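You operate a simulated robot arm through the tools that you are given. There is no shell and no other tool. Be economical: measure what you need, move in short steps, check, and stop when the job is done.

You are at the controls of a simulated two-armed robot. One attempt, no reset.

JOB
On the top of the folding table, fold the green tea towel in half, so that its two short edges meet.
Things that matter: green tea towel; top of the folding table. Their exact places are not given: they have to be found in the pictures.

It is judged by the outcome, as a careful person would: the job done as asked, and still so three seconds after it is handed in. It fails if anything else is knocked over, pushed out of place, dropped, spilled or broken. Flat cloth is picked up by pressing the open fingertips on it (5 to 10 N) and closing them slowly along it; thin cloth reads only 2 to 8 mm in the jaws.

ROBOT AND FRAMES
Two 7-joint arms with four-finger grippers on one trunk, on a base that drives. Base frame: it is fixed to the floor where the robot stands at the start and does not move with it; the origin is under the middle of the robot, x ahead of it, y to its left, z up; the surface under the hand at the start is at about z = 0.86. Readings come in m, degrees, newtons and seconds.
The left shoulder is at the start at [0.04, 0.181, 1.154], the right one opposite. With the tool pointing down near the work surface each hand reaches from about 0.32 to 0.84 m from the robot's upright axis, wherever it stands, measured 20 degrees to its own side. Places, roughly: top of the folding table [0.7, -0.2, 0.9]. Payload 3.67 kg a hand.
The tool frame of a hand sits at the grasp point between the pads (the TCP): z along the fingers, y along the line on which they close. The tips reach 0.028 m beyond it. Largest opening 0.112 m; the body of the gripper starts 0.073 m behind the TCP.
Orientation is told as [roll, pitch, yaw] about the base's x, y, z axes, in that order, counted from this pose: with the fingers straight down and closing along the base's y, the tool's x points along the base's -x, its y along +y and its z along -z.

CONTROLS
- The arms move only by the tool step_arm. It takes "left_deltas", "right_deltas" or both (then of equal length, played together; a hand with none holds still); each is one flat list of numbers, 6 for each row, row after row: the shift along the base's x, y, z in units of 20 mm (1.0 is 20 mm), then the turn, a rotation vector about the base's x, y, z in units of 4 degrees (1.0 is 4 degrees). In form: [x, y, z, rx, ry, rz, x, y, z, rx, ry, rz, ...]. A call has 1 to 12 rows; each row shifts and turns the commanded pose from where the row before left it. "left_claw" and "right_claw" are, for a hand that has rows, the gripper command, from -1 (shut) to 1 (fully open), values between in proportion, set as the call begins (left out, the last holds). A call with a number of a shift or a turn outside -1 to 1 is refused whole. Rows are played at 5 a second. More than 0.05 m and 8.6 degrees between two rows, or a gripper value outside its range, and nothing of the call is played. Where a pose cannot be reached the arm comes as near as it can. A force on the tool above 40 N (or 10 N above the force at the start of the call, whichever is more), or a blocked arm, ends the call early, and 0.2 s more pass. Each finger halts on what it meets, pressing with about 36 N; the grip force reading is that of the motor and also rises with nothing between the fingers. The clock runs only during rows and for 0.2 s after the last one: add rows that do not move to give the fingers time. It gives the time, the measured TCP pose, the force on the tool (base axes), the opening and the grip force at its end, in the units of the frame above (readings bear some noise), with the torque about the TCP (base axes, N m) and any sound that the robot's microphone picked up.
- Cameras (640 x 400 px; columns grow to the right, rows downward): "scene" is now at [0.0955, -0.0198, 1.3624]; the picture's right is [-0.25, -0.97, 0.00], its down [-0.72, 0.19, -0.67] and it looks along [0.65, -0.17, -0.74] (base axes); focal length 270 px, centre (320, 200). "left" rides on the left gripper at [0.06, 0.018, -0.104] in its tool frame; the picture's right is [-0.29, 0.96, 0.00], its down [-0.80, -0.24, -0.55] and it looks along [-0.53, -0.16, 0.83] (tool axes); focal length 234 px, centre (320, 200). "right" rides on the right gripper at [0.06, -0.018, -0.104] in its tool frame; the picture's right is [0.29, 0.96, 0.00], its down [-0.80, 0.24, -0.55] and it looks along [-0.53, 0.16, 0.83] (tool axes); focal length 234 px, centre (320, 200).
- grab_frame(camera): a new picture of that camera. It takes no simulated time.
- lift_body(by): slides the trunk up (or, below 0, down) by that many m; the arms and the scene camera ride with it, the base frame stays. It gives what a move gives, with no picture.
- base_move(legs): drives the robot by 1 to 6 legs, each [ahead, left, turn to the left] in m, m and degrees, along the robot's own axes; the way and the turn of a leg run together, so that a leg with both is an arc; at most 1.5 m and 180 degrees a leg. The arms and the cameras ride along, it lands a little off, and it stops where it bumps. It gives what a move gives.
- aim_head(pan, tilt): turns the head with the scene camera to pan (to the left, within 86 degrees either way) and tilt (down, from -29 to 69), counted from straight ahead of the robot. It gives what a move gives.
- point_at(camera, pixels): for up to 12 pixels [column, row] of the newest picture of that camera ("zoom" is the newest enlarged one), the place [x, y, z] in the base frame of the surface seen there, good to about 0.002 m. It takes no simulated time.
- zoom(camera, box): a new picture of the part [left, top, right, bottom] of that camera's present view, enlarged. It takes no simulated time.
- sign_off(): hands the job in; it is judged then, once.

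Work in short steps. Measure before you move; look again where a grasp or a placing could have gone wrong, and mend it. You have 80 turns and 62 pictures in all, those below and enlarged ones among them. Open the grippers and draw the arms clear of the work before you hand the job in, unless the task says otherwise; then end with one line.

The tools are called after "Call:" as name(argument=value, ...) on one line, values as JSON. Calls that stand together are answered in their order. step_arm: Moves the arms, as the interface text tells. Its arguments: {"type":"object","properties":{"left_deltas":{"type":"array","items":{"type":"number"}},"left_claw":{"type":"number"},"right_deltas":{"type":"array","items":{"type":"number"}},"right_claw":{"type":"number"}},"required":[]} The other tools are called the same way: lift_body (by) slides the trunk up or down; base_move (legs) drives the base; aim_head (pan, tilt) turns the head that bears the scene camera; grab_frame (camera) takes a picture; point_at (camera, pixels) gives the place of the surface under pixels of a picture; zoom (camera, box) takes an enlarged picture of a part of a camera's view; sign_off () hands the job in.

At the start:

```text
clock: 0.0
left_position: [0.5735, 0.1146, 0.9933]
left_tcp_rot: [0.0, 0.0, 0.0]
left_ft_force: [0.1, 0.2, 1.1]
left_wrist_torque: [0.0, -0.02, 0.01]
left_width: 0.112
left_grip_force: 0.1
right_position: [0.5136, -0.3233, 1.0082]
right_tcp_rot: [0.1, 0.0, 0.0]
right_ft_force: [-0.6, 0.2, -0.6]
right_wrist_torque: [0.03, -0.03, -0.05]
right_width: 0.112
right_grip_force: 0.0
trunk travel left (down, up): [-0.275, 0.239]
robot x, y, heading: [0.0031, 0.0018, -0.0]
head pan, tilt: [-14.7, 48.1]
```

scene: 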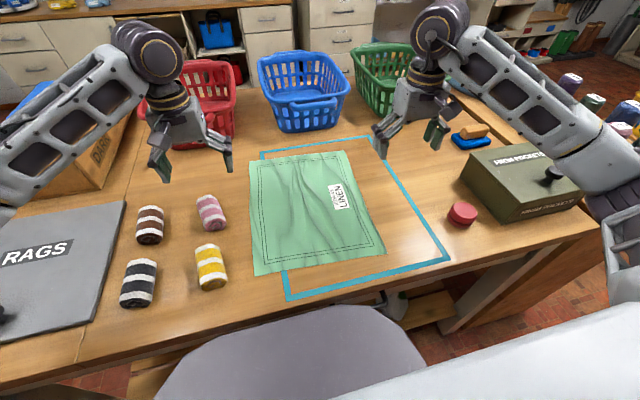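
right: 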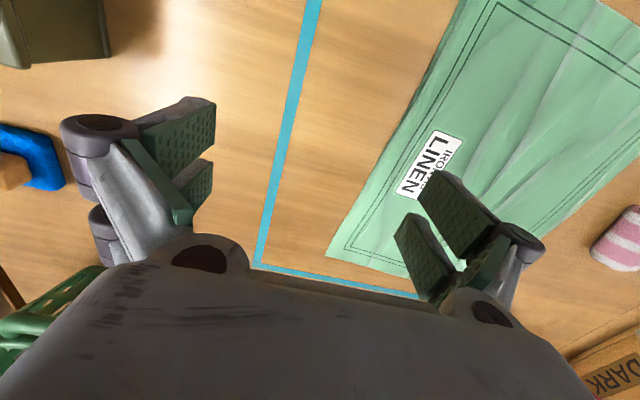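
left: 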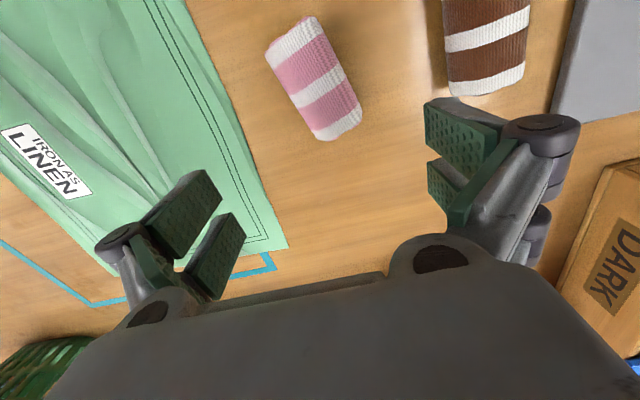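

The towel lies with corners near (250,160), (345,151), (384,254), (256,275) in the scene. I measure the corners, the surroundings and table points.

Call:
point_at(camera="scene", pixels=[[251, 161], [344, 152], [383, 253], [257, 273], [320, 200], [290, 215], [300, 157], [320, 263], [252, 215], [365, 205], [410, 230], [262, 152]])

Call:
zoom(camera="scene", box=[220, 130, 460, 310])

```text
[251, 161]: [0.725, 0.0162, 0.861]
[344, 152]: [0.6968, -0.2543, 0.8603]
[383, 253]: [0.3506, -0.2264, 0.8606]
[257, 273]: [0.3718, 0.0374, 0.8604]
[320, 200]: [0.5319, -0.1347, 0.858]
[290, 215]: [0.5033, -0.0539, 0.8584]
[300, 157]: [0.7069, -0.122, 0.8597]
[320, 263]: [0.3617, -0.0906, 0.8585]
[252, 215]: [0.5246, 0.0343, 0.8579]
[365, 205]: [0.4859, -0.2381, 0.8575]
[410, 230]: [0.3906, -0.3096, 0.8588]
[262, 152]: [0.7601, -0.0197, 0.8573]
```

```text
2.22 times, centred on (340, 220) of scene
```

zoom: 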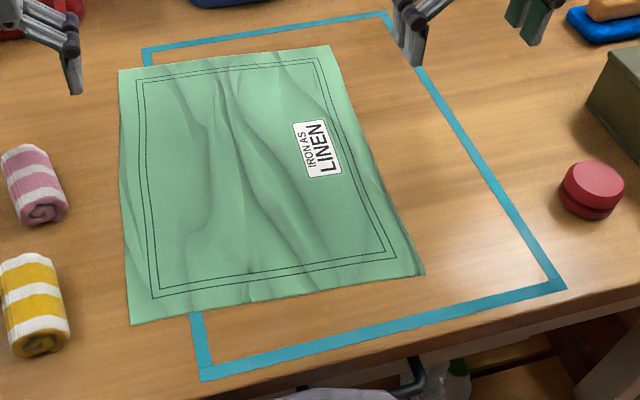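

The towel's long direction runs along x, with the far short edge from (0.725, 0.016) to (0.697, -0.254) and the near one at x of about 0.36. I'll fold the far edge towards me. First I bring both hands above the far corners with the jaws about 5 cm open.

Call:
point_at(camera="scene", pixels=[[300, 131], [305, 105], [215, 150], [195, 110], [345, 100], [400, 110]])

Call:
step_arm(left_deltas=[0.85, -0.83, -0.2, 0, 0, 0, 0.85, -0.83, -0.2, 0, 0, 0, 0.85, -0.83, -0.2, 0, 0, 0, 0.85, -0.83, -0.2, 0, 0, 0, 0.85, -0.83, -0.5, 0, 0, 0, 0.85, -0.83, -0.5, 0, 0, 0, 0.85, -0.83, -0.7, 0, 0, 0, 0.85, -0.83, -0.7, 0, 0, 0, 0, 0, 0, 0, 0, 0, 0, 0, 0, 0, 0, 0], right_deltas=[0.97, 0.6, -0.2, 0, 0, 0, 0.97, 0.6, -0.2, 0, 0, 0, 0.97, 0.6, -0.2, 0, 0, 0, 0.97, 0.6, -0.3, 0, 0, 0, 0.97, 0.6, -0.6, 0, 0, 0, 0.97, 0.6, -0.7, 0, 0, 0, 0.97, 0.6, -0.8, 0, 0, 0, 0.97, 0.6, -0.8, 0, 0, 0, 0.97, 0.6, 0, 0, 0, 0, 0, 0, 0, 0, 0, 0], left_claw=-0.1, right_claw=-0.1)

Call:
grab_frame(camera="left")

Call:
grab_frame(camera="right")

Call:
grab_frame(camera="scene")

```text
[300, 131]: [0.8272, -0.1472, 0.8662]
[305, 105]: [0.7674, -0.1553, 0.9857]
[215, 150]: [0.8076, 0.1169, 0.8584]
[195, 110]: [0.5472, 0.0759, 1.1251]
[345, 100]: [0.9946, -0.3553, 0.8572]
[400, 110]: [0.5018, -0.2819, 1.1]
```

```text
clock: 2.2
left_position: [0.7102, -0.0196, 0.928]
left_tcp_rot: [0.0, 0.0, -0.1]
left_ft_force: [0.9, 0.5, 0.4]
left_wrist_torque: [0.01, 0.01, 0.03]
left_width: 0.0502
left_grip_force: 0.1
right_position: [0.6869, -0.2147, 0.9329]
right_tcp_rot: [0.0, 0.0, 0.1]
right_ft_force: [0.4, -0.1, 0.5]
right_wrist_torque: [0.02, -0.01, -0.01]
right_width: 0.0501
right_grip_force: 0.0
trunk travel left (down, up): [-0.275, 0.239]
robot x, y, heading: [0.0001, -0.0002, 0.0]
head pan, tilt: [-14.7, 48.1]
```

```text
57 pictures are left
```

left: 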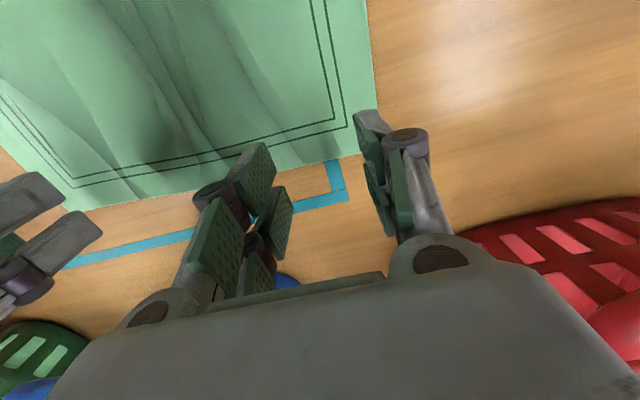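

```text
56 pictures are left
```

right: 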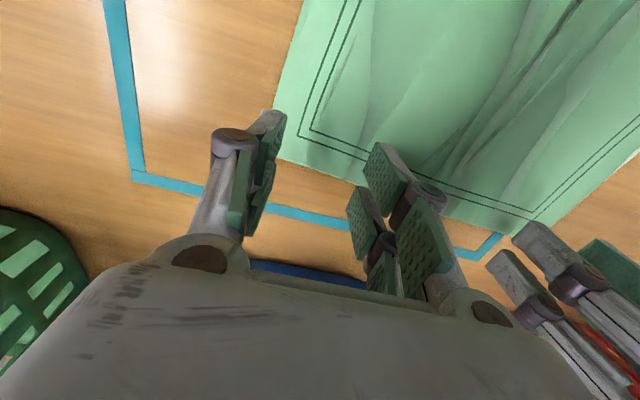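

```text
55 pictures are left
```

scene: 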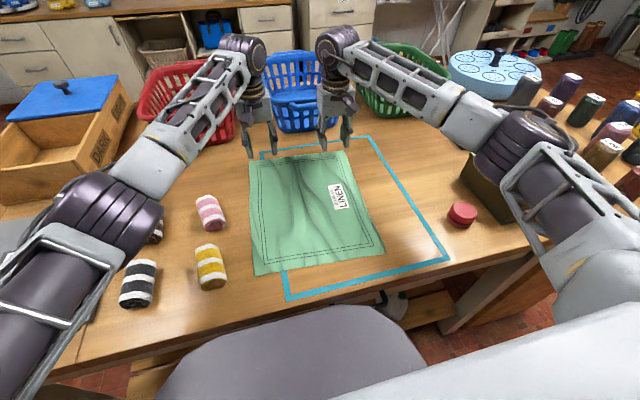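

Both hands hover near the far edge. I check the corner and edge positions from the hand cameras, corners at (358,154) left and (277,158) right, before pressing.

Call:
point_at(camera="left", pixels=[[358, 153], [300, 168], [180, 193], [375, 60]])

Call:
point_at(camera="right", pixels=[[278, 157], [340, 180], [470, 222], [520, 234]])

```text
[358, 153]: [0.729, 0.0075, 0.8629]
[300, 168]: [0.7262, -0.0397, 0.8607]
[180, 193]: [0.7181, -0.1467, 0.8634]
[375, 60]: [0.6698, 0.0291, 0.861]
```

```text
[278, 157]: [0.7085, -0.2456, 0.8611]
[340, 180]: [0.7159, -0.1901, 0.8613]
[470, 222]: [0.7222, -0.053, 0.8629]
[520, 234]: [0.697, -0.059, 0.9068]
```

The edge is at x≈0.727 (left) and ≈0.713 (right), so I shift the right hand slightly forward and lower both nearly to contact.

Call:
step_arm(left_deltas=[0.2, 0, -0.9, 0, 0, 0, 0, 0, -0.7, 0, 0, 0, 0, 0, -0.25, 0, 0, 0, 0, 0, 0, 0, 0, 0], right_deltas=[0.6, 0, -0.9, 0, 0, 0, 0, 0, -0.9, 0, 0, 0, 0, 0, -0.3, 0, 0, 0, 0, 0, 0, 0, 0, 0])

```text
clock: 3.2
left_position: [0.7151, -0.0188, 0.8915]
left_tcp_rot: [0.0, 0.1, -0.1]
left_ft_force: [0.5, -0.5, -0.3]
left_wrist_torque: [-0.03, 0.02, 0.0]
left_width: 0.0502
left_grip_force: 0.0
right_position: [0.7003, -0.214, 0.8901]
right_tcp_rot: [0.0, -0.1, -0.1]
right_ft_force: [-0.2, -0.4, -1.0]
right_wrist_torque: [0.0, 0.01, -0.01]
right_width: 0.0505
right_grip_force: 0.0
trunk travel left (down, up): [-0.275, 0.239]
robot x, y, heading: [-0.0007, 0.0012, 0.1]
head pan, tilt: [-14.7, 48.1]
```

No contact yet; I lower both in small steps.

Call:
step_arm(left_deltas=[0, 0, -0.15, 0, 0, 0, 0, 0, -0.1, 0, 0, 0, 0, 0, 0, 0, 0, 0], right_deltas=[0, 0, -0.15, 0, 0, 0, 0, 0, -0.1, 0, 0, 0, 0, 0, 0, 0, 0, 0])

```text
clock: 4.0
left_position: [0.714, -0.0185, 0.8874]
left_tcp_rot: [0.0, 0.0, 0.0]
left_ft_force: [1.1, -0.9, 2.9]
left_wrist_torque: [0.03, 0.01, -0.03]
left_width: 0.0506
left_grip_force: 0.2
right_position: [0.699, -0.2138, 0.8887]
right_tcp_rot: [0.0, -0.2, 0.0]
right_ft_force: [3.6, -1.3, 11.3]
right_wrist_torque: [-0.15, 0.0, 0.05]
right_width: 0.051
right_grip_force: 0.7
trunk travel left (down, up): [-0.275, 0.239]
robot x, y, heading: [-0.0019, 0.001, 0.0]
head pan, tilt: [-14.7, 48.1]
```

Right reads 11 N, left 3 N: a touch more on the left, a touch less on the right.

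Call:
step_arm(left_deltas=[0, 0, -0.08, 0, 0, 0, 0, 0, 0, 0, 0, 0], right_deltas=[0, 0, 0.04, 0, 0, 0, 0, 0, 0, 0, 0, 0])

```text
clock: 4.6
left_position: [0.7125, -0.0183, 0.8873]
left_tcp_rot: [0.0, -0.2, 0.1]
left_ft_force: [2.7, -0.5, 14.3]
left_wrist_torque: [0.11, -0.03, -0.04]
left_width: 0.0511
left_grip_force: 0.1
right_position: [0.6974, -0.2141, 0.888]
right_tcp_rot: [-0.1, -0.1, 0.0]
right_ft_force: [3.2, -0.5, 10.9]
right_wrist_torque: [-0.19, 0.01, 0.03]
right_width: 0.0509
right_grip_force: 0.3
trunk travel left (down, up): [-0.275, 0.239]
robot x, y, heading: [0.0009, -0.0007, -0.2]
head pan, tilt: [-14.7, 48.1]
```

Slightly high; I ease off and start closing slowly in steps.

Call:
step_arm(left_deltas=[0, 0, 0.05, 0, 0, 0, 0, 0, 0, 0, 0, 0], right_deltas=[0, 0, 0.03, 0, 0, 0, 0, 0, 0, 0, 0, 0], left_claw=-0.3, right_claw=-0.3)

Call:
step_arm(left_deltas=[0, 0, 0, 0, 0, 0, 0, 0, 0, 0, 0, 0], right_deltas=[0, 0, 0, 0, 0, 0, 0, 0, 0, 0, 0, 0], left_claw=-0.5, right_claw=-0.5)

Call:
grab_frame(camera="left")

Call:
grab_frame(camera="right")

```text
clock: 5.2
left_position: [0.7123, -0.0163, 0.8885]
left_tcp_rot: [0.0, -0.2, 0.1]
left_ft_force: [1.2, -1.0, 17.1]
left_wrist_torque: [0.08, 0.0, -0.06]
left_width: 0.0393
left_grip_force: 0.0
right_position: [0.6971, -0.2131, 0.8877]
right_tcp_rot: [0.0, -0.1, 0.1]
right_ft_force: [-0.4, 1.4, 8.7]
right_wrist_torque: [-0.01, 0.06, 0.07]
right_width: 0.0391
right_grip_force: 0.0
trunk travel left (down, up): [-0.275, 0.239]
robot x, y, heading: [0.0, -0.0003, -0.0]
head pan, tilt: [-14.7, 48.1]
```

```text
clock: 5.8
left_position: [0.7119, -0.0171, 0.8884]
left_tcp_rot: [0.0, -0.2, 0.1]
left_ft_force: [-0.7, 0.7, 20.3]
left_wrist_torque: [0.15, 0.07, 0.0]
left_width: 0.0271
left_grip_force: 0.0
right_position: [0.6976, -0.2134, 0.8879]
right_tcp_rot: [0.0, -0.1, 0.0]
right_ft_force: [0.4, 0.7, 6.1]
right_wrist_torque: [-0.01, -0.01, -0.01]
right_width: 0.0272
right_grip_force: 0.0
trunk travel left (down, up): [-0.275, 0.239]
robot x, y, heading: [-0.0005, 0.0023, 0.1]
head pan, tilt: [-14.7, 48.1]
```

```text
54 pictures are left
```

left: 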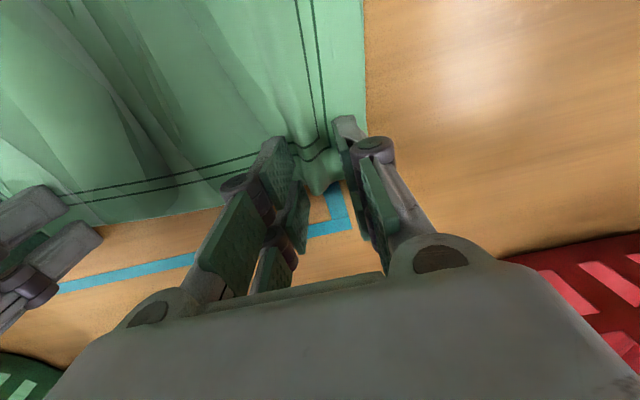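

```text
53 pictures are left
```

right: 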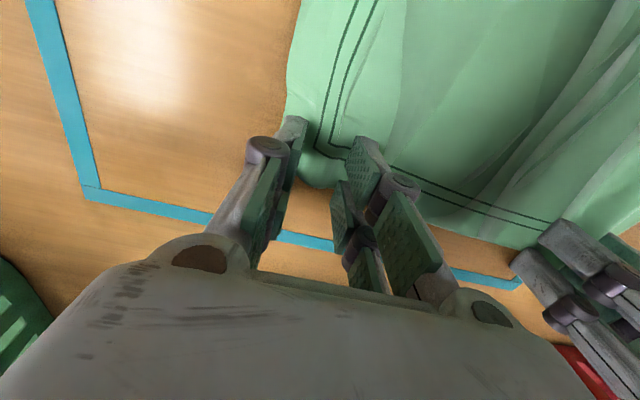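

The cloth is bunching up nicely between both pairs of fingers. The left force is up to 20 N, so I raise it slightly and finish closing.

Call:
step_arm(left_deltas=[0, 0, 0.06, 0, 0, 0, 0, 0, 0, 0, 0, 0], right_deltas=[0, 0, 0, 0, 0, 0, 0, 0, 0, 0, 0, 0], left_claw=-0.75, right_claw=-0.75)

Call:
step_arm(left_deltas=[0, 0, 0, 0, 0, 0, 0, 0, 0, 0, 0, 0, 0, 0, 0, 0, 0, 0], right_deltas=[0, 0, 0, 0, 0, 0, 0, 0, 0, 0, 0, 0, 0, 0, 0, 0, 0, 0], left_claw=-1, right_claw=-1)

```text
clock: 6.4
left_position: [0.7111, -0.0168, 0.8887]
left_tcp_rot: [0.0, 0.0, 0.1]
left_ft_force: [-1.3, -0.7, 14.0]
left_wrist_torque: [0.05, 0.04, 0.04]
left_width: 0.0128
left_grip_force: 0.1
right_position: [0.6983, -0.2139, 0.8881]
right_tcp_rot: [0.1, -0.1, 0.0]
right_ft_force: [0.9, 0.1, 4.1]
right_wrist_torque: [0.01, 0.03, 0.0]
right_width: 0.0132
right_grip_force: 0.1
trunk travel left (down, up): [-0.275, 0.239]
robot x, y, heading: [-0.0023, 0.0032, 0.1]
head pan, tilt: [-14.7, 48.1]
```

```text
clock: 7.2
left_position: [0.7137, -0.0168, 0.888]
left_tcp_rot: [0.0, 0.1, 0.1]
left_ft_force: [-0.6, 0.8, 5.3]
left_wrist_torque: [-0.06, -0.05, 0.02]
left_width: 0.0019
left_grip_force: 34.6
right_position: [0.7, -0.2138, 0.8875]
right_tcp_rot: [0.0, 0.0, 0.0]
right_ft_force: [0.3, 0.7, 0.4]
right_wrist_torque: [0.01, 0.02, -0.04]
right_width: 0.0
right_grip_force: 35.4
trunk travel left (down, up): [-0.275, 0.239]
robot x, y, heading: [0.0015, 0.0004, 0.2]
head pan, tilt: [-14.7, 48.1]
```

Left shows 1.9 mm, right 0.0 mm (probably missed). I look at the hands.

Call:
grab_frame(camera="right")

Call:
grab_frame(camera="left")

```text
52 pictures are left
```

right: 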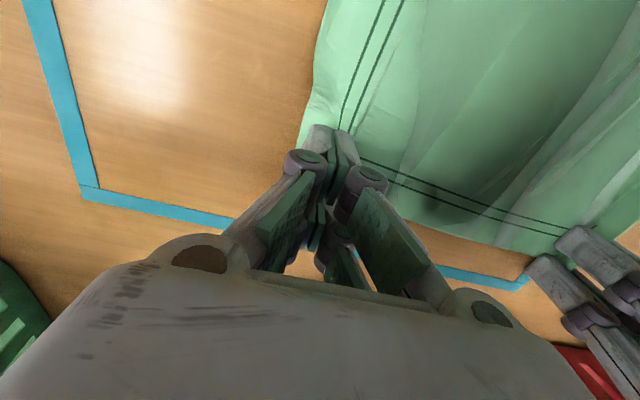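

```text
51 pictures are left
```

left: 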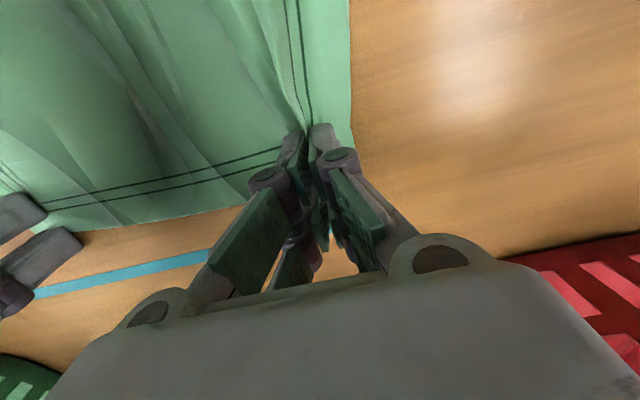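

The left hand seems to hold cloth; the right missed. I raise the right, reopen and press again, a little firmer.

Call:
step_arm(right_deltas=[0, 0, 0.8, 0, 0, 0, 0, 0, 0, 0, 0, 0])

Call:
step_arm(right_deltas=[-0.1, 0, 0, 0, 0, 0, 0, 0, 0, 0, 0, 0, 0, 0, -0.5, 0, 0, 0, 0, 0, -0.3, 0, 0, 0, 0, 0, -0.04, 0, 0, 0, 0, 0, 0, 0, 0, 0], right_claw=-0.1)

Call:
grab_frame(camera="right")

```text
clock: 7.8
left_position: [0.7144, -0.0179, 0.887]
left_tcp_rot: [-0.1, 0.0, 0.1]
left_ft_force: [-0.1, -0.4, 3.6]
left_wrist_torque: [0.01, 0.0, -0.02]
left_width: 0.002
left_grip_force: 35.3
right_position: [0.699, -0.2141, 0.9029]
right_tcp_rot: [0.0, -0.1, -0.1]
right_ft_force: [0.1, 0.3, -0.3]
right_wrist_torque: [0.0, 0.0, -0.04]
right_width: 0.0
right_grip_force: 35.4
trunk travel left (down, up): [-0.275, 0.239]
robot x, y, heading: [0.0007, -0.0005, -0.0]
head pan, tilt: [-14.7, 48.1]
```

```text
clock: 9.2
left_position: [0.7128, -0.0169, 0.8883]
left_tcp_rot: [0.1, 0.0, 0.0]
left_ft_force: [1.0, 0.4, 1.5]
left_wrist_torque: [-0.05, -0.02, 0.0]
left_width: 0.0015
left_grip_force: 33.8
right_position: [0.698, -0.2129, 0.8874]
right_tcp_rot: [0.0, -0.1, 0.0]
right_ft_force: [-0.2, 0.2, 8.2]
right_wrist_torque: [0.25, -0.06, 0.01]
right_width: 0.0509
right_grip_force: 0.9
trunk travel left (down, up): [-0.275, 0.239]
robot x, y, heading: [-0.0034, 0.0008, 0.0]
head pan, tilt: [-14.7, 48.1]
```

```text
50 pictures are left
```

right: 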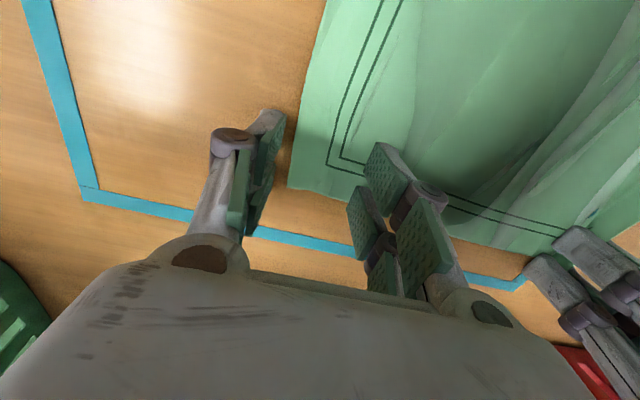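

The cloth's corner has shifted left, to (290,188), so the outer finger is off it. I measure and re-place.

Call:
point_at(camera="right", pixels=[[291, 186], [335, 198], [475, 236], [305, 120]])

```text
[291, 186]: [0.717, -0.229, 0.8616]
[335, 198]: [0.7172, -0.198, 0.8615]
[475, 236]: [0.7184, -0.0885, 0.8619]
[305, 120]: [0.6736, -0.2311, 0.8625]
```

Corner at (0.717, -0.229). I move the right hand to y≈-0.19, x≈0.705 and press again.

Call:
step_arm(right_deltas=[0, 0, 0.7, 0, 0, 0, 0.35, 0.95, 0, 0, 0, 0, 0, 0.2, 0, 0, 0, 0, 0, 0, -0.4, 0, 0, 0, 0, 0, -0.27, 0, 0, 0, 0, 0, -0.06, 0, 0, 0, 0, 0, 0, 0, 0, 0])

Call:
grab_frame(camera="right")

```text
clock: 10.8
left_position: [0.7137, -0.0168, 0.8877]
left_tcp_rot: [0.0, 0.0, 0.1]
left_ft_force: [0.7, -0.1, 1.0]
left_wrist_torque: [0.01, -0.02, 0.02]
left_width: 0.002
left_grip_force: 36.4
right_position: [0.7038, -0.1907, 0.8872]
right_tcp_rot: [0.0, -0.2, 0.0]
right_ft_force: [1.0, -0.2, 13.9]
right_wrist_torque: [-0.21, 0.03, 0.05]
right_width: 0.0517
right_grip_force: 0.6
trunk travel left (down, up): [-0.275, 0.239]
robot x, y, heading: [-0.0002, -0.0014, -0.1]
head pan, tilt: [-14.7, 48.1]
```

```text
49 pictures are left
```

right: 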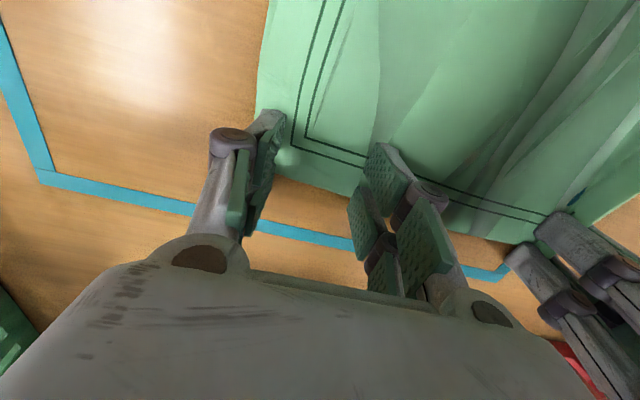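

Both fingers are on cloth now. I close in slow steps keeping the pressure.

Call:
step_arm(right_deltas=[0, 0, 0.02, 0, 0, 0, 0, 0, 0, 0, 0, 0], right_claw=-0.35)

Call:
step_arm(right_deltas=[0, 0, 0, 0, 0, 0, 0, 0, 0, 0, 0, 0], right_claw=-0.6)

Call:
step_arm(right_deltas=[0, 0, 0, 0, 0, 0, 0, 0, 0, 0, 0, 0], right_claw=-0.8)

```text
clock: 11.4
left_position: [0.7116, -0.017, 0.8888]
left_tcp_rot: [0.0, 0.0, 0.0]
left_ft_force: [0.6, -0.2, -1.7]
left_wrist_torque: [0.02, -0.03, 0.0]
left_width: 0.002
left_grip_force: 33.7
right_position: [0.7032, -0.1892, 0.8872]
right_tcp_rot: [0.1, -0.3, 0.0]
right_ft_force: [0.0, -0.1, 19.0]
right_wrist_torque: [0.08, 0.06, 0.02]
right_width: 0.0371
right_grip_force: 0.0
trunk travel left (down, up): [-0.275, 0.239]
robot x, y, heading: [-0.0028, -0.0015, 0.2]
head pan, tilt: [-14.7, 48.1]
```

```text
clock: 12.0
left_position: [0.7119, -0.0177, 0.8892]
left_tcp_rot: [0.0, -0.1, 0.0]
left_ft_force: [0.5, -1.0, 0.3]
left_wrist_torque: [-0.04, 0.01, -0.04]
left_width: 0.0017
left_grip_force: 32.6
right_position: [0.7037, -0.1909, 0.8882]
right_tcp_rot: [0.0, -0.2, 0.0]
right_ft_force: [-0.4, 0.5, 22.0]
right_wrist_torque: [0.06, 0.04, 0.03]
right_width: 0.0212
right_grip_force: 0.2
trunk travel left (down, up): [-0.275, 0.239]
robot x, y, heading: [0.0035, -0.0005, -0.2]
head pan, tilt: [-14.7, 48.1]
```

```text
clock: 12.6
left_position: [0.7123, -0.0179, 0.8893]
left_tcp_rot: [0.0, -0.1, 0.0]
left_ft_force: [-0.3, -3.5, -1.6]
left_wrist_torque: [0.0, -0.01, -0.01]
left_width: 0.0035
left_grip_force: 37.8
right_position: [0.7028, -0.1905, 0.8879]
right_tcp_rot: [0.0, -0.1, 0.0]
right_ft_force: [-0.8, 2.6, 20.2]
right_wrist_torque: [0.04, 0.06, -0.02]
right_width: 0.0089
right_grip_force: 0.1
trunk travel left (down, up): [-0.275, 0.239]
robot x, y, heading: [-0.0023, 0.0037, 0.4]
head pan, tilt: [-14.7, 48.1]
```

The left grip feels the cloth being pulled, so it does hold. I finish the right closure.

Call:
step_arm(right_deltas=[0, 0, 0.03, 0, 0, 0, 0, 0, 0, 0, 0, 0, 0, 0, 0, 0, 0, 0], right_claw=-1)

Call:
step_arm(left_deltas=[-0.5, -0.1, 0.5, 0, 0, 0, -0.5, 0, 1, 0, 0, 0, 0, 0, 0, 0, 0, 0], right_deltas=[-0.5, 0.1, 0.5, 0, 0, 0, -0.5, 0, 1, 0, 0, 0, 0, 0, 0, 0, 0, 0])

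Call:
grab_frame(camera="scene")

Call:
grab_frame(camera="right")

```text
clock: 13.4
left_position: [0.7123, -0.0181, 0.8886]
left_tcp_rot: [-0.1, -0.2, -0.1]
left_ft_force: [-0.3, -10.7, 0.9]
left_wrist_torque: [-0.28, 0.0, 0.05]
left_width: 0.0023
left_grip_force: 34.0
right_position: [0.7031, -0.1896, 0.8873]
right_tcp_rot: [0.0, -0.1, 0.1]
right_ft_force: [-1.0, 11.3, 13.3]
right_wrist_torque: [0.22, 0.09, 0.03]
right_width: 0.0031
right_grip_force: 39.1
trunk travel left (down, up): [-0.275, 0.239]
robot x, y, heading: [0.001, 0.0025, 0.0]
head pan, tilt: [-14.7, 48.1]
```

```text
clock: 14.2
left_position: [0.6954, -0.0205, 0.9171]
left_tcp_rot: [0.0, 0.1, 0.0]
left_ft_force: [-0.2, -4.1, 0.9]
left_wrist_torque: [0.0, -0.02, 0.02]
left_width: 0.0027
left_grip_force: 34.1
right_position: [0.6859, -0.1905, 0.9149]
right_tcp_rot: [0.0, 0.0, 0.0]
right_ft_force: [0.5, 2.4, -0.4]
right_wrist_torque: [0.19, 0.03, 0.01]
right_width: 0.0028
right_grip_force: 39.0
trunk travel left (down, up): [-0.275, 0.239]
robot x, y, heading: [0.0026, 0.0018, 0.0]
head pan, tilt: [-14.7, 48.1]
```

```text
48 pictures are left
```

scene: 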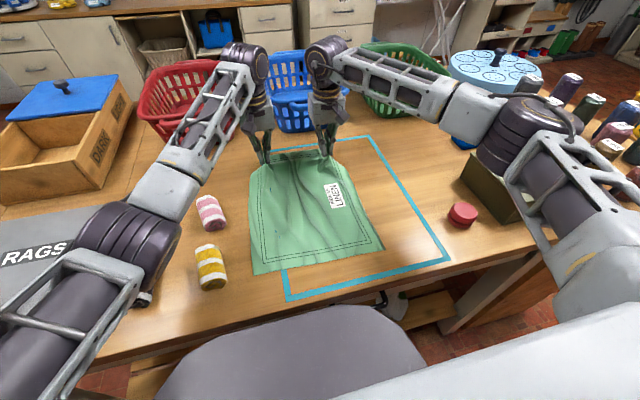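

```text
47 pictures are left
```

right: 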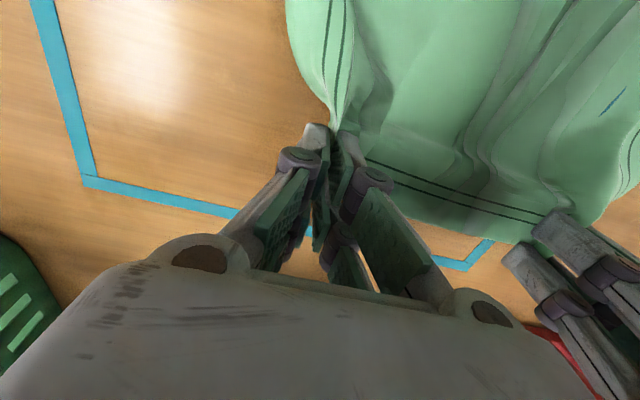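

Both corners are held. Before carrying on I check what the grey thing at (280,350) is and whether there's room behind the robot, since I want to back up a bit so the hands can be tilted at the near edge.

Call:
point_at(camera="scene", pixels=[[280, 340], [280, 385], [500, 350], [230, 320], [120, 375], [332, 160], [265, 160], [372, 250], [256, 273]])

Call:
aim_head(pan=86, tilt=55)

Call:
grab_frame(camera="scene")

Call:
aim_head(pan=-86, tilt=55)

Call:
grab_frame(camera="scene")

Call:
aim_head(pan=-8, tilt=50)

```text
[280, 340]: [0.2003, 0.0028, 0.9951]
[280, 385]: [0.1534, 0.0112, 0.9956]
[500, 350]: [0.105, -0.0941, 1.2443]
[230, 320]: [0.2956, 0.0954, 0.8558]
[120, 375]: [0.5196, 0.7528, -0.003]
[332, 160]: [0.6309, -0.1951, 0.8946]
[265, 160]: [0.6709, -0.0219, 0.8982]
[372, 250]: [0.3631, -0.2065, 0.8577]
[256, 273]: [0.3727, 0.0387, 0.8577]
```

```text
clock: 16.0
left_position: [0.6938, -0.02, 0.9171]
left_tcp_rot: [-0.1, 0.1, 0.0]
left_ft_force: [-1.2, -2.8, -0.5]
left_wrist_torque: [-0.08, -0.01, 0.06]
left_width: 0.002
left_grip_force: 33.5
right_position: [0.6839, -0.1906, 0.9161]
right_tcp_rot: [0.0, 0.0, 0.1]
right_ft_force: [0.1, 2.4, 1.8]
right_wrist_torque: [0.05, -0.01, 0.03]
right_width: 0.0027
right_grip_force: 34.2
trunk travel left (down, up): [-0.275, 0.239]
robot x, y, heading: [-0.0014, -0.0001, 0.1]
head pan, tilt: [85.9, 55.0]
```

```text
46 pictures are left
```

scene: 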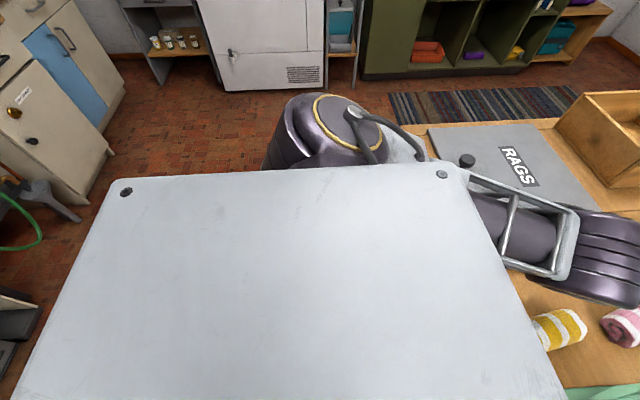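

```text
clock: 18.6
left_position: [0.6936, -0.0199, 0.9174]
left_tcp_rot: [0.0, 0.0, 0.1]
left_ft_force: [1.2, -3.1, 2.4]
left_wrist_torque: [-0.1, 0.02, -0.02]
left_width: 0.0021
left_grip_force: 36.6
right_position: [0.6838, -0.1903, 0.9164]
right_tcp_rot: [0.0, 0.0, 0.0]
right_ft_force: [0.5, 1.2, 0.6]
right_wrist_torque: [-0.09, -0.01, 0.04]
right_width: 0.0018
right_grip_force: 33.0
trunk travel left (down, up): [-0.275, 0.239]
robot x, y, heading: [0.0026, -0.0036, 0.1]
head pan, tilt: [-85.9, 55.0]
```

```text
45 pictures are left
```

scene: 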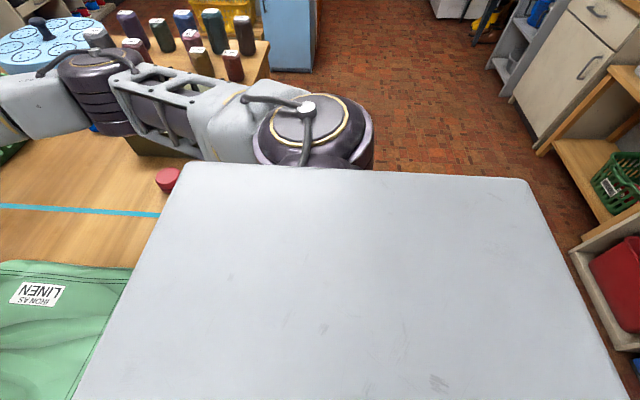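

```text
clock: 20.1
left_position: [0.6942, -0.0209, 0.9179]
left_tcp_rot: [0.0, 0.0, 0.1]
left_ft_force: [0.5, -2.5, -1.2]
left_wrist_torque: [-0.06, 0.03, 0.0]
left_width: 0.0032
left_grip_force: 39.8
right_position: [0.6843, -0.1901, 0.9171]
right_tcp_rot: [-0.1, 0.0, 0.0]
right_ft_force: [0.8, 2.5, 0.9]
right_wrist_torque: [0.08, -0.01, 0.02]
right_width: 0.0025
right_grip_force: 36.6
trunk travel left (down, up): [-0.275, 0.239]
robot x, y, heading: [-0.004, 0.0003, 0.2]
head pan, tilt: [-8.0, 50.0]
```

There's floor space behind. I raise both hands while tilting the fingers to point ahead (negative pitch), and move back a little.

Call:
step_arm(left_deltas=[-0.3, 0.06, 0.4, 0, -1, 0, -0.3, 0.06, 0.4, 0, -1, 0, -0.3, 0.06, 0.4, 0, -1, 0, -0.3, 0.06, 0.4, 0, -1, 0, -0.3, 0.06, 0.4, 0, -1, 0, -0.3, 0.06, 0.4, 0, -1, 0, -0.3, 0.06, 0.4, 0, -1, 0, -0.3, 0.06, 0.4, 0, -1, 0, -0.3, 0.06, 0.4, 0, -1, 0, -0.3, 0.06, 0.4, 0, -1, 0], right_deltas=[-0.3, 0.03, 0.4, 0, -1, 0, -0.3, 0.03, 0.4, 0, -1, 0, -0.3, 0.03, 0.4, 0, -1, 0, -0.3, 0.03, 0.4, 0, -1, 0, -0.3, 0.03, 0.4, 0, -1, 0, -0.3, 0.03, 0.4, 0, -1, 0, -0.3, 0.03, 0.4, 0, -1, 0, -0.3, 0.03, 0.4, 0, -1, 0, -0.3, 0.03, 0.4, 0, -1, 0, -0.3, 0.03, 0.4, 0, -1, 0])

Call:
grab_frame(camera="scene")

```text
clock: 22.3
left_position: [0.6318, -0.0098, 1.0017]
left_tcp_rot: [0.1, -40.2, 0.0]
left_ft_force: [-0.7, -16.1, -0.8]
left_wrist_torque: [-0.39, 0.0, -0.2]
left_width: 0.0031
left_grip_force: 36.7
right_position: [0.6224, -0.1839, 0.998]
right_tcp_rot: [0.1, -40.1, -0.2]
right_ft_force: [-0.3, 16.7, 0.5]
right_wrist_torque: [0.28, 0.03, 0.26]
right_width: 0.0026
right_grip_force: 37.5
trunk travel left (down, up): [-0.275, 0.239]
robot x, y, heading: [-0.0011, -0.0032, -0.1]
head pan, tilt: [-8.0, 50.0]
```

```text
44 pictures are left
```

scene: 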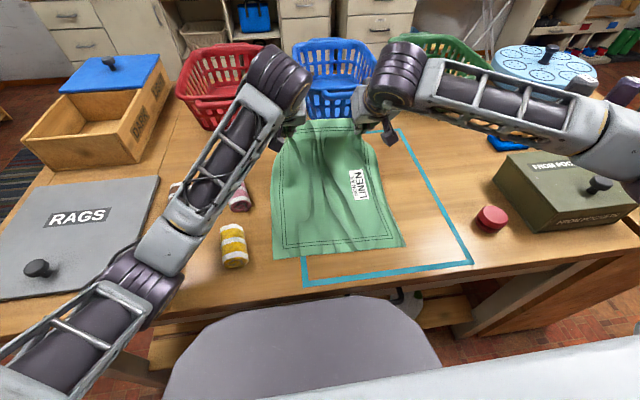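

Grip good, but lateral tension is 16 N; I relax the span slightly, then back the base by 0.16 m, which carries the edge over.

Call:
step_arm(left_deltas=[0, -0.15, 0, 0, 0, 0, 0, 0, 0, 0, 0, 0], right_deltas=[0, 0.15, 0, 0, 0, 0, 0, 0, 0, 0, 0, 0])

Call:
base_move(legs=[[-0.16, 0, 0]])

Call:
grab_frame(camera="scene")

```text
clock: 22.9
left_position: [0.6338, -0.0045, 1.0044]
left_tcp_rot: [-0.1, -40.7, 0.2]
left_ft_force: [-0.3, -11.9, -0.3]
left_wrist_torque: [-0.22, -0.01, -0.16]
left_width: 0.0028
left_grip_force: 38.7
right_position: [0.625, -0.1762, 0.998]
right_tcp_rot: [-0.1, -40.1, 0.1]
right_ft_force: [1.1, 9.7, 0.5]
right_wrist_torque: [0.15, -0.04, 0.19]
right_width: 0.0022
right_grip_force: 37.7
trunk travel left (down, up): [-0.275, 0.239]
robot x, y, heading: [0.0004, 0.0018, 0.3]
head pan, tilt: [-8.0, 50.0]
```

```text
clock: 24.3
left_position: [0.4742, -0.0108, 0.9989]
left_tcp_rot: [-0.1, -40.0, 0.0]
left_ft_force: [-2.0, -4.7, 0.5]
left_wrist_torque: [-0.09, 0.02, -0.04]
left_width: 0.0021
left_grip_force: 36.5
right_position: [0.4648, -0.1799, 0.9974]
right_tcp_rot: [0.0, -40.1, 0.0]
right_ft_force: [-1.3, 2.7, 1.1]
right_wrist_torque: [0.07, -0.01, 0.08]
right_width: 0.0019
right_grip_force: 35.4
trunk travel left (down, up): [-0.275, 0.239]
robot x, y, heading: [-0.1604, -0.0015, 0.1]
head pan, tilt: [-8.0, 50.0]
```

```text
43 pictures are left
```

scene: 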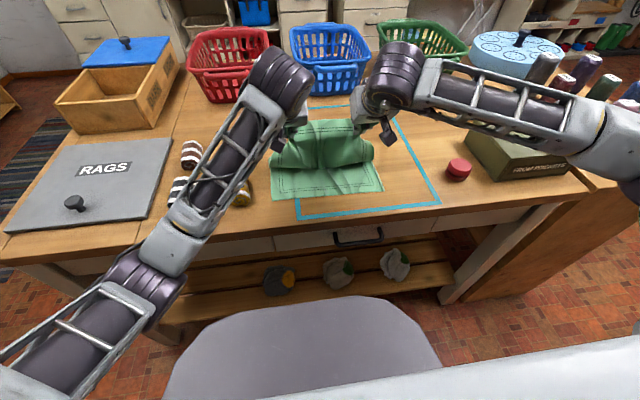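

The edge is folding over well. I measure the bottom layer's near corners, (273,198) and (382,189), and the sides.

Call:
point_at(camera="scene", pixels=[[274, 197], [382, 189], [330, 192], [274, 175], [375, 165], [290, 135], [340, 125]])

Call:
zoom(camera="scene", box=[240, 100, 420, 220])

```text
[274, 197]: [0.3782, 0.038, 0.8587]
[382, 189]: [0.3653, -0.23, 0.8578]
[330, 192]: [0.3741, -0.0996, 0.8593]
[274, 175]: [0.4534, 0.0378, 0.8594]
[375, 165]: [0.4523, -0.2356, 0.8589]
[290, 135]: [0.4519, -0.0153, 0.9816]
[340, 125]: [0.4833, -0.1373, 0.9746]
```

```text
3.33 times, centred on (330, 160) of scene
```

zoom: 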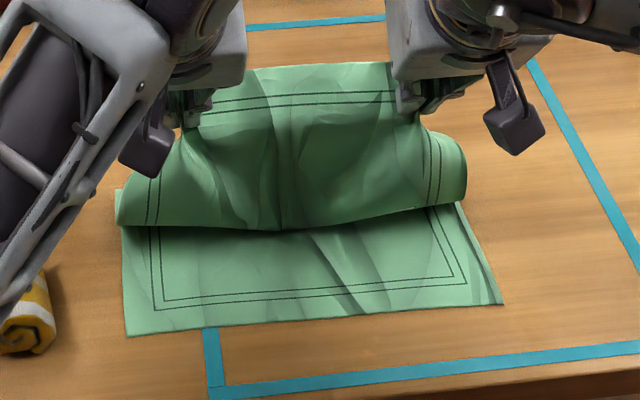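

Now I carry the edge on to about x = 0.39 and lower to z ≈ 0.93 while tilting another 24 degrees.

Call:
step_arm(left_deltas=[-0.7, 0.05, -0.2, 0, -1, 0, -0.7, 0.05, -0.3, 0, -1, 0, -0.7, 0.05, -0.5, 0, -1, 0, -0.7, 0.05, -0.7, 0, -1, 0, -0.7, 0.05, -0.7, 0, -1, 0, -0.7, 0.05, -0.7, 0, -1, 0, 0, 0, -0.3, 0, 0, 0], right_deltas=[-0.7, -0.04, -0.2, 0, -1, 0, -0.7, -0.04, -0.3, 0, -1, 0, -0.7, -0.04, -0.5, 0, -1, 0, -0.7, -0.04, -0.7, 0, -1, 0, -0.7, -0.04, -0.7, 0, -1, 0, -0.7, -0.04, -0.7, 0, -1, 0, 0, 0, -0.3, 0, 0, 0])

Call:
zoom(camera="scene", box=[200, 80, 440, 240])

```text
clock: 25.9
left_position: [0.3919, -0.0046, 0.9295]
left_tcp_rot: [-0.1, -64.0, 0.0]
left_ft_force: [1.3, -11.3, 1.9]
left_wrist_torque: [-0.19, 0.01, -0.21]
left_width: 0.003
left_grip_force: 37.7
right_position: [0.3983, -0.176, 0.9455]
right_tcp_rot: [0.4, -58.9, 0.4]
right_ft_force: [-1.3, 10.4, -1.0]
right_wrist_torque: [0.15, 0.04, 0.3]
right_width: 0.0026
right_grip_force: 38.2
right hand out of reach, approached as far as the arm can: row 5, 6
trunk travel left (down, up): [-0.275, 0.239]
robot x, y, heading: [-0.1588, -0.0026, -0.2]
head pan, tilt: [-8.0, 50.0]
```

```text
2.50 times, centred on (320, 160) of scene
```

zoom: 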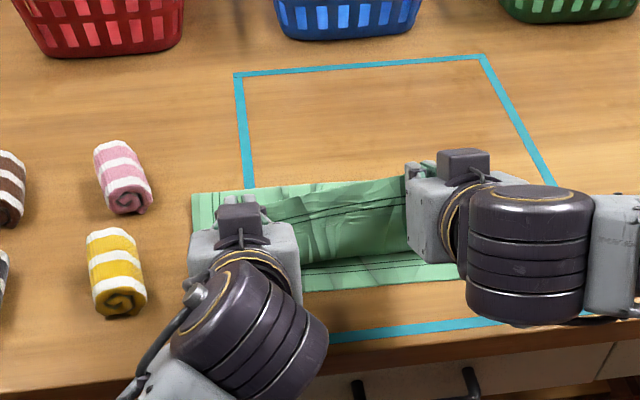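

The right arm hit its limit at tilt 59°. I lower the trunk by 3 cm and back the base by 2 cm instead, carrying both hands together.

Call:
lift_body(by=-0.03)

Call:
base_move(legs=[[-0.02, 0, 0]])

Call:
zoom(camera="scene", box=[200, 80, 440, 240])

Call:
grab_frame(camera="left")

Call:
grab_frame(camera="right")

```text
clock: 26.7
left_position: [0.3904, -0.0029, 0.9004]
left_tcp_rot: [-0.1, -64.1, 0.1]
left_ft_force: [-0.2, -12.4, 2.2]
left_wrist_torque: [-0.2, -0.04, -0.22]
left_width: 0.002
left_grip_force: 34.1
right_position: [0.3991, -0.1766, 0.9171]
right_tcp_rot: [0.4, -59.1, 0.3]
right_ft_force: [0.7, 11.6, -2.5]
right_wrist_torque: [0.2, 0.05, 0.36]
right_width: 0.0029
right_grip_force: 38.3
trunk travel left (down, up): [-0.245, 0.269]
robot x, y, heading: [-0.1586, 0.0014, -0.1]
head pan, tilt: [-8.0, 50.0]
```

```text
clock: 27.4
left_position: [0.3721, -0.0037, 0.9001]
left_tcp_rot: [-0.1, -64.0, 0.0]
left_ft_force: [-0.2, -12.0, 1.7]
left_wrist_torque: [-0.21, -0.05, -0.3]
left_width: 0.0021
left_grip_force: 35.2
right_position: [0.3804, -0.177, 0.916]
right_tcp_rot: [0.4, -59.0, 0.3]
right_ft_force: [-0.9, 12.4, -0.3]
right_wrist_torque: [0.19, 0.05, 0.3]
right_width: 0.0022
right_grip_force: 35.2
trunk travel left (down, up): [-0.245, 0.269]
robot x, y, heading: [-0.1762, -0.0009, -0.2]
head pan, tilt: [-8.0, 50.0]
```

```text
2.50 times, centred on (320, 160) of scene
```

zoom: 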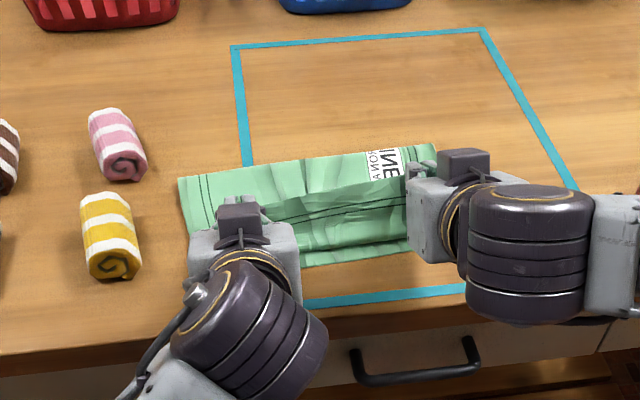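

```text
39 pictures are left
```

left: 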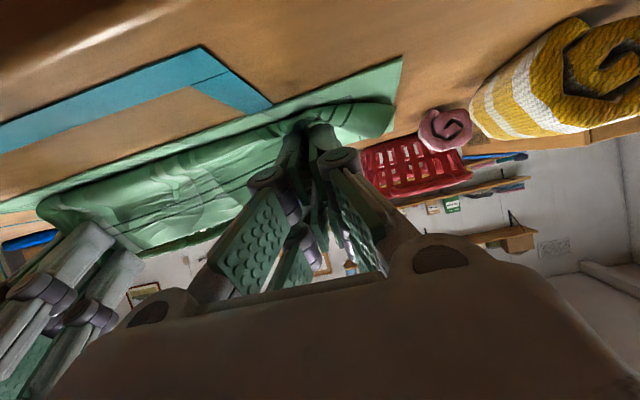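

```text
38 pictures are left
```

right: 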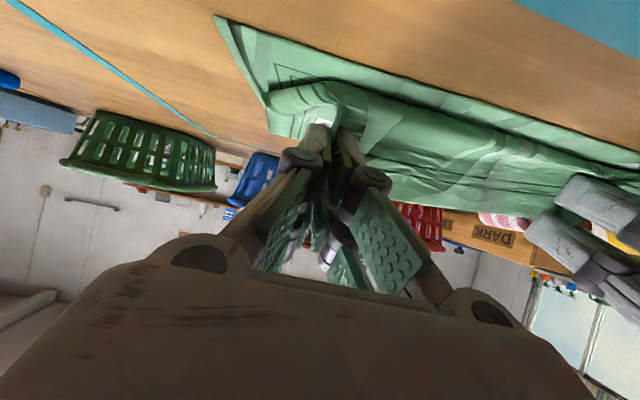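

The upper layer is near the near edge but the label shows at the back (zoom 385,162), so I measure the present outline to understand how the cloth lies.

Call:
point_at(camera="zoom", pixels=[[182, 180], [300, 163], [432, 147], [385, 162], [300, 190], [320, 215], [330, 240], [340, 258], [200, 225], [300, 265], [395, 248]])

Call:
zoom(camera="scene", box=[260, 120, 380, 195])

```text
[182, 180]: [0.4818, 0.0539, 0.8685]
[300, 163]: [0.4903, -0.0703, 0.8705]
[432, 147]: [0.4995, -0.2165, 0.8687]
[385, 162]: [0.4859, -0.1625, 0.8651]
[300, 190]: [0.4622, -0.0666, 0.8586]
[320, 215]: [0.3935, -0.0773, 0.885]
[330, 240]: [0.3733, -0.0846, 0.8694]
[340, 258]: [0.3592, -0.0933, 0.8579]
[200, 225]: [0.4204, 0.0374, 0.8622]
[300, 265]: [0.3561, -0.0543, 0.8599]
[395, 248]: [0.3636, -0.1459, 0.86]
```

```text
5.33 times, centred on (320, 158) of scene
```

zoom: 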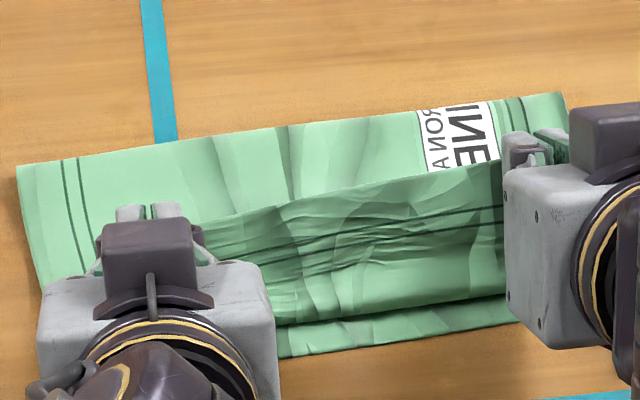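

The label shows mirrored, so the top layer's slack has rolled the fold line in to x≈0.49 instead of ≈0.54, with the edge curled back. I lift the edge up over x≈0.53 to let the bottom layer lie flat again, then come over taut.

Call:
step_arm(left_deltas=[0.6, -0.02, 0.9, 0, 0, 0, 0.8, -0.02, 0.9, 0, 1, 0, 1, -0.02, 0.9, 0, 1, 0, 1, -0.02, 0.9, 0, 1, 0, 1, -0.02, 0.9, 0, 1, 0, 1, -0.02, 0.8, 0, 1, 0, 1, -0.02, 0.8, 0, 1, 0, 1, -0.02, 0.5, 0, 0, 0, 0.5, 0, 0, 0, 0, 0, 0, 0, 0, 0, 0, 0], right_deltas=[0.6, 0.02, 0.9, 0, 0, 0, 0.8, 0.02, 0.9, 0, 1, 0, 1, 0.02, 0.9, 0, 1, 0, 1, 0.02, 0.8, 0, 1, 0, 1, 0.02, 0.6, 0, 1, 0, 1, 0.02, 0.6, 0, 1, 0, 1, 0.02, 0.5, 0, 1, 0, 0.7, 0.02, 0.5, 0, 0, 0, 0, 0, 0, 0, 0, 0, 0, 0, 0, 0, 0, 0])

Call:
grab_frame(camera="scene")

```text
clock: 29.6
left_position: [0.5292, -0.0077, 1.0314]
left_tcp_rot: [-0.2, -40.1, 0.0]
left_ft_force: [-0.7, 0.6, -0.1]
left_wrist_torque: [0.0, 0.02, 0.01]
left_width: 0.0031
left_grip_force: 34.1
right_position: [0.5213, -0.1719, 1.0318]
right_tcp_rot: [0.7, -35.0, 0.3]
right_ft_force: [-0.9, -0.2, 0.6]
right_wrist_torque: [-0.03, -0.06, 0.02]
right_width: 0.0028
right_grip_force: 34.4
trunk travel left (down, up): [-0.245, 0.269]
robot x, y, heading: [-0.1762, 0.0022, -0.1]
head pan, tilt: [-8.0, 50.0]
```

```text
36 pictures are left
```

scene: 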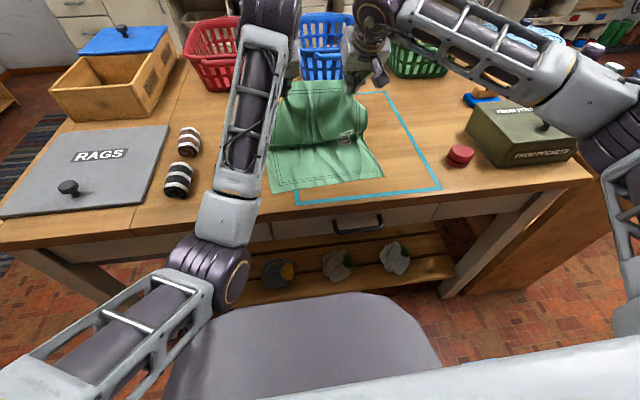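

I zoom on the cloth and measure the bottom layer's place.

Call:
zoom(camera="scene", box=[240, 70, 420, 210])

Call:
point_at(camera="scene", pixels=[[272, 192], [383, 176], [268, 165], [372, 150], [345, 137], [360, 128], [300, 140], [310, 90]])

```text
2.86 times, centred on (330, 140) of scene
```

zoom: 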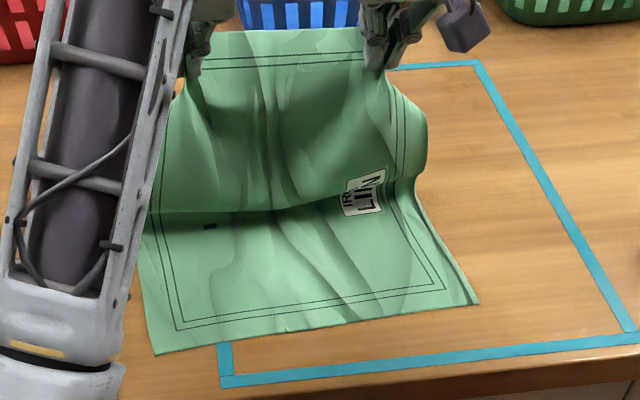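

```text
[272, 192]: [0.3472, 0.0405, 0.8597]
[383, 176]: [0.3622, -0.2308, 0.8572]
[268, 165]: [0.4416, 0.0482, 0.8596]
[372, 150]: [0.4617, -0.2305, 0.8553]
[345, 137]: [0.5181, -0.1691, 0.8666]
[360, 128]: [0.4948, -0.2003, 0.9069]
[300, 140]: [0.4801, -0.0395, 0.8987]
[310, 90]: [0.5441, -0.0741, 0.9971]
```

The geometry is clear: I forgot the fingertip offset, so the cloth wasn't taut. I plan to tilt to about -49° and use base and trunk moves; first I check how high the forearms and elbows are above the table.

Call:
point_at(camera="scene", pixels=[[225, 260], [225, 210], [245, 150], [260, 100], [195, 275], [600, 100], [500, 40], [430, 15], [225, 240]])

```text
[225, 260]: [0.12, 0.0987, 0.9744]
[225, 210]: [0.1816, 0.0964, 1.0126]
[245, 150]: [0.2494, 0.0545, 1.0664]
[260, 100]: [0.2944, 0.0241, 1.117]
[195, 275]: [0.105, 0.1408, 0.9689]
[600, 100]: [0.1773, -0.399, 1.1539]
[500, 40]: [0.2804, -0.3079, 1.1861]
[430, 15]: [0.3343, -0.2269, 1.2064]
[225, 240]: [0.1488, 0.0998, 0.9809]
```

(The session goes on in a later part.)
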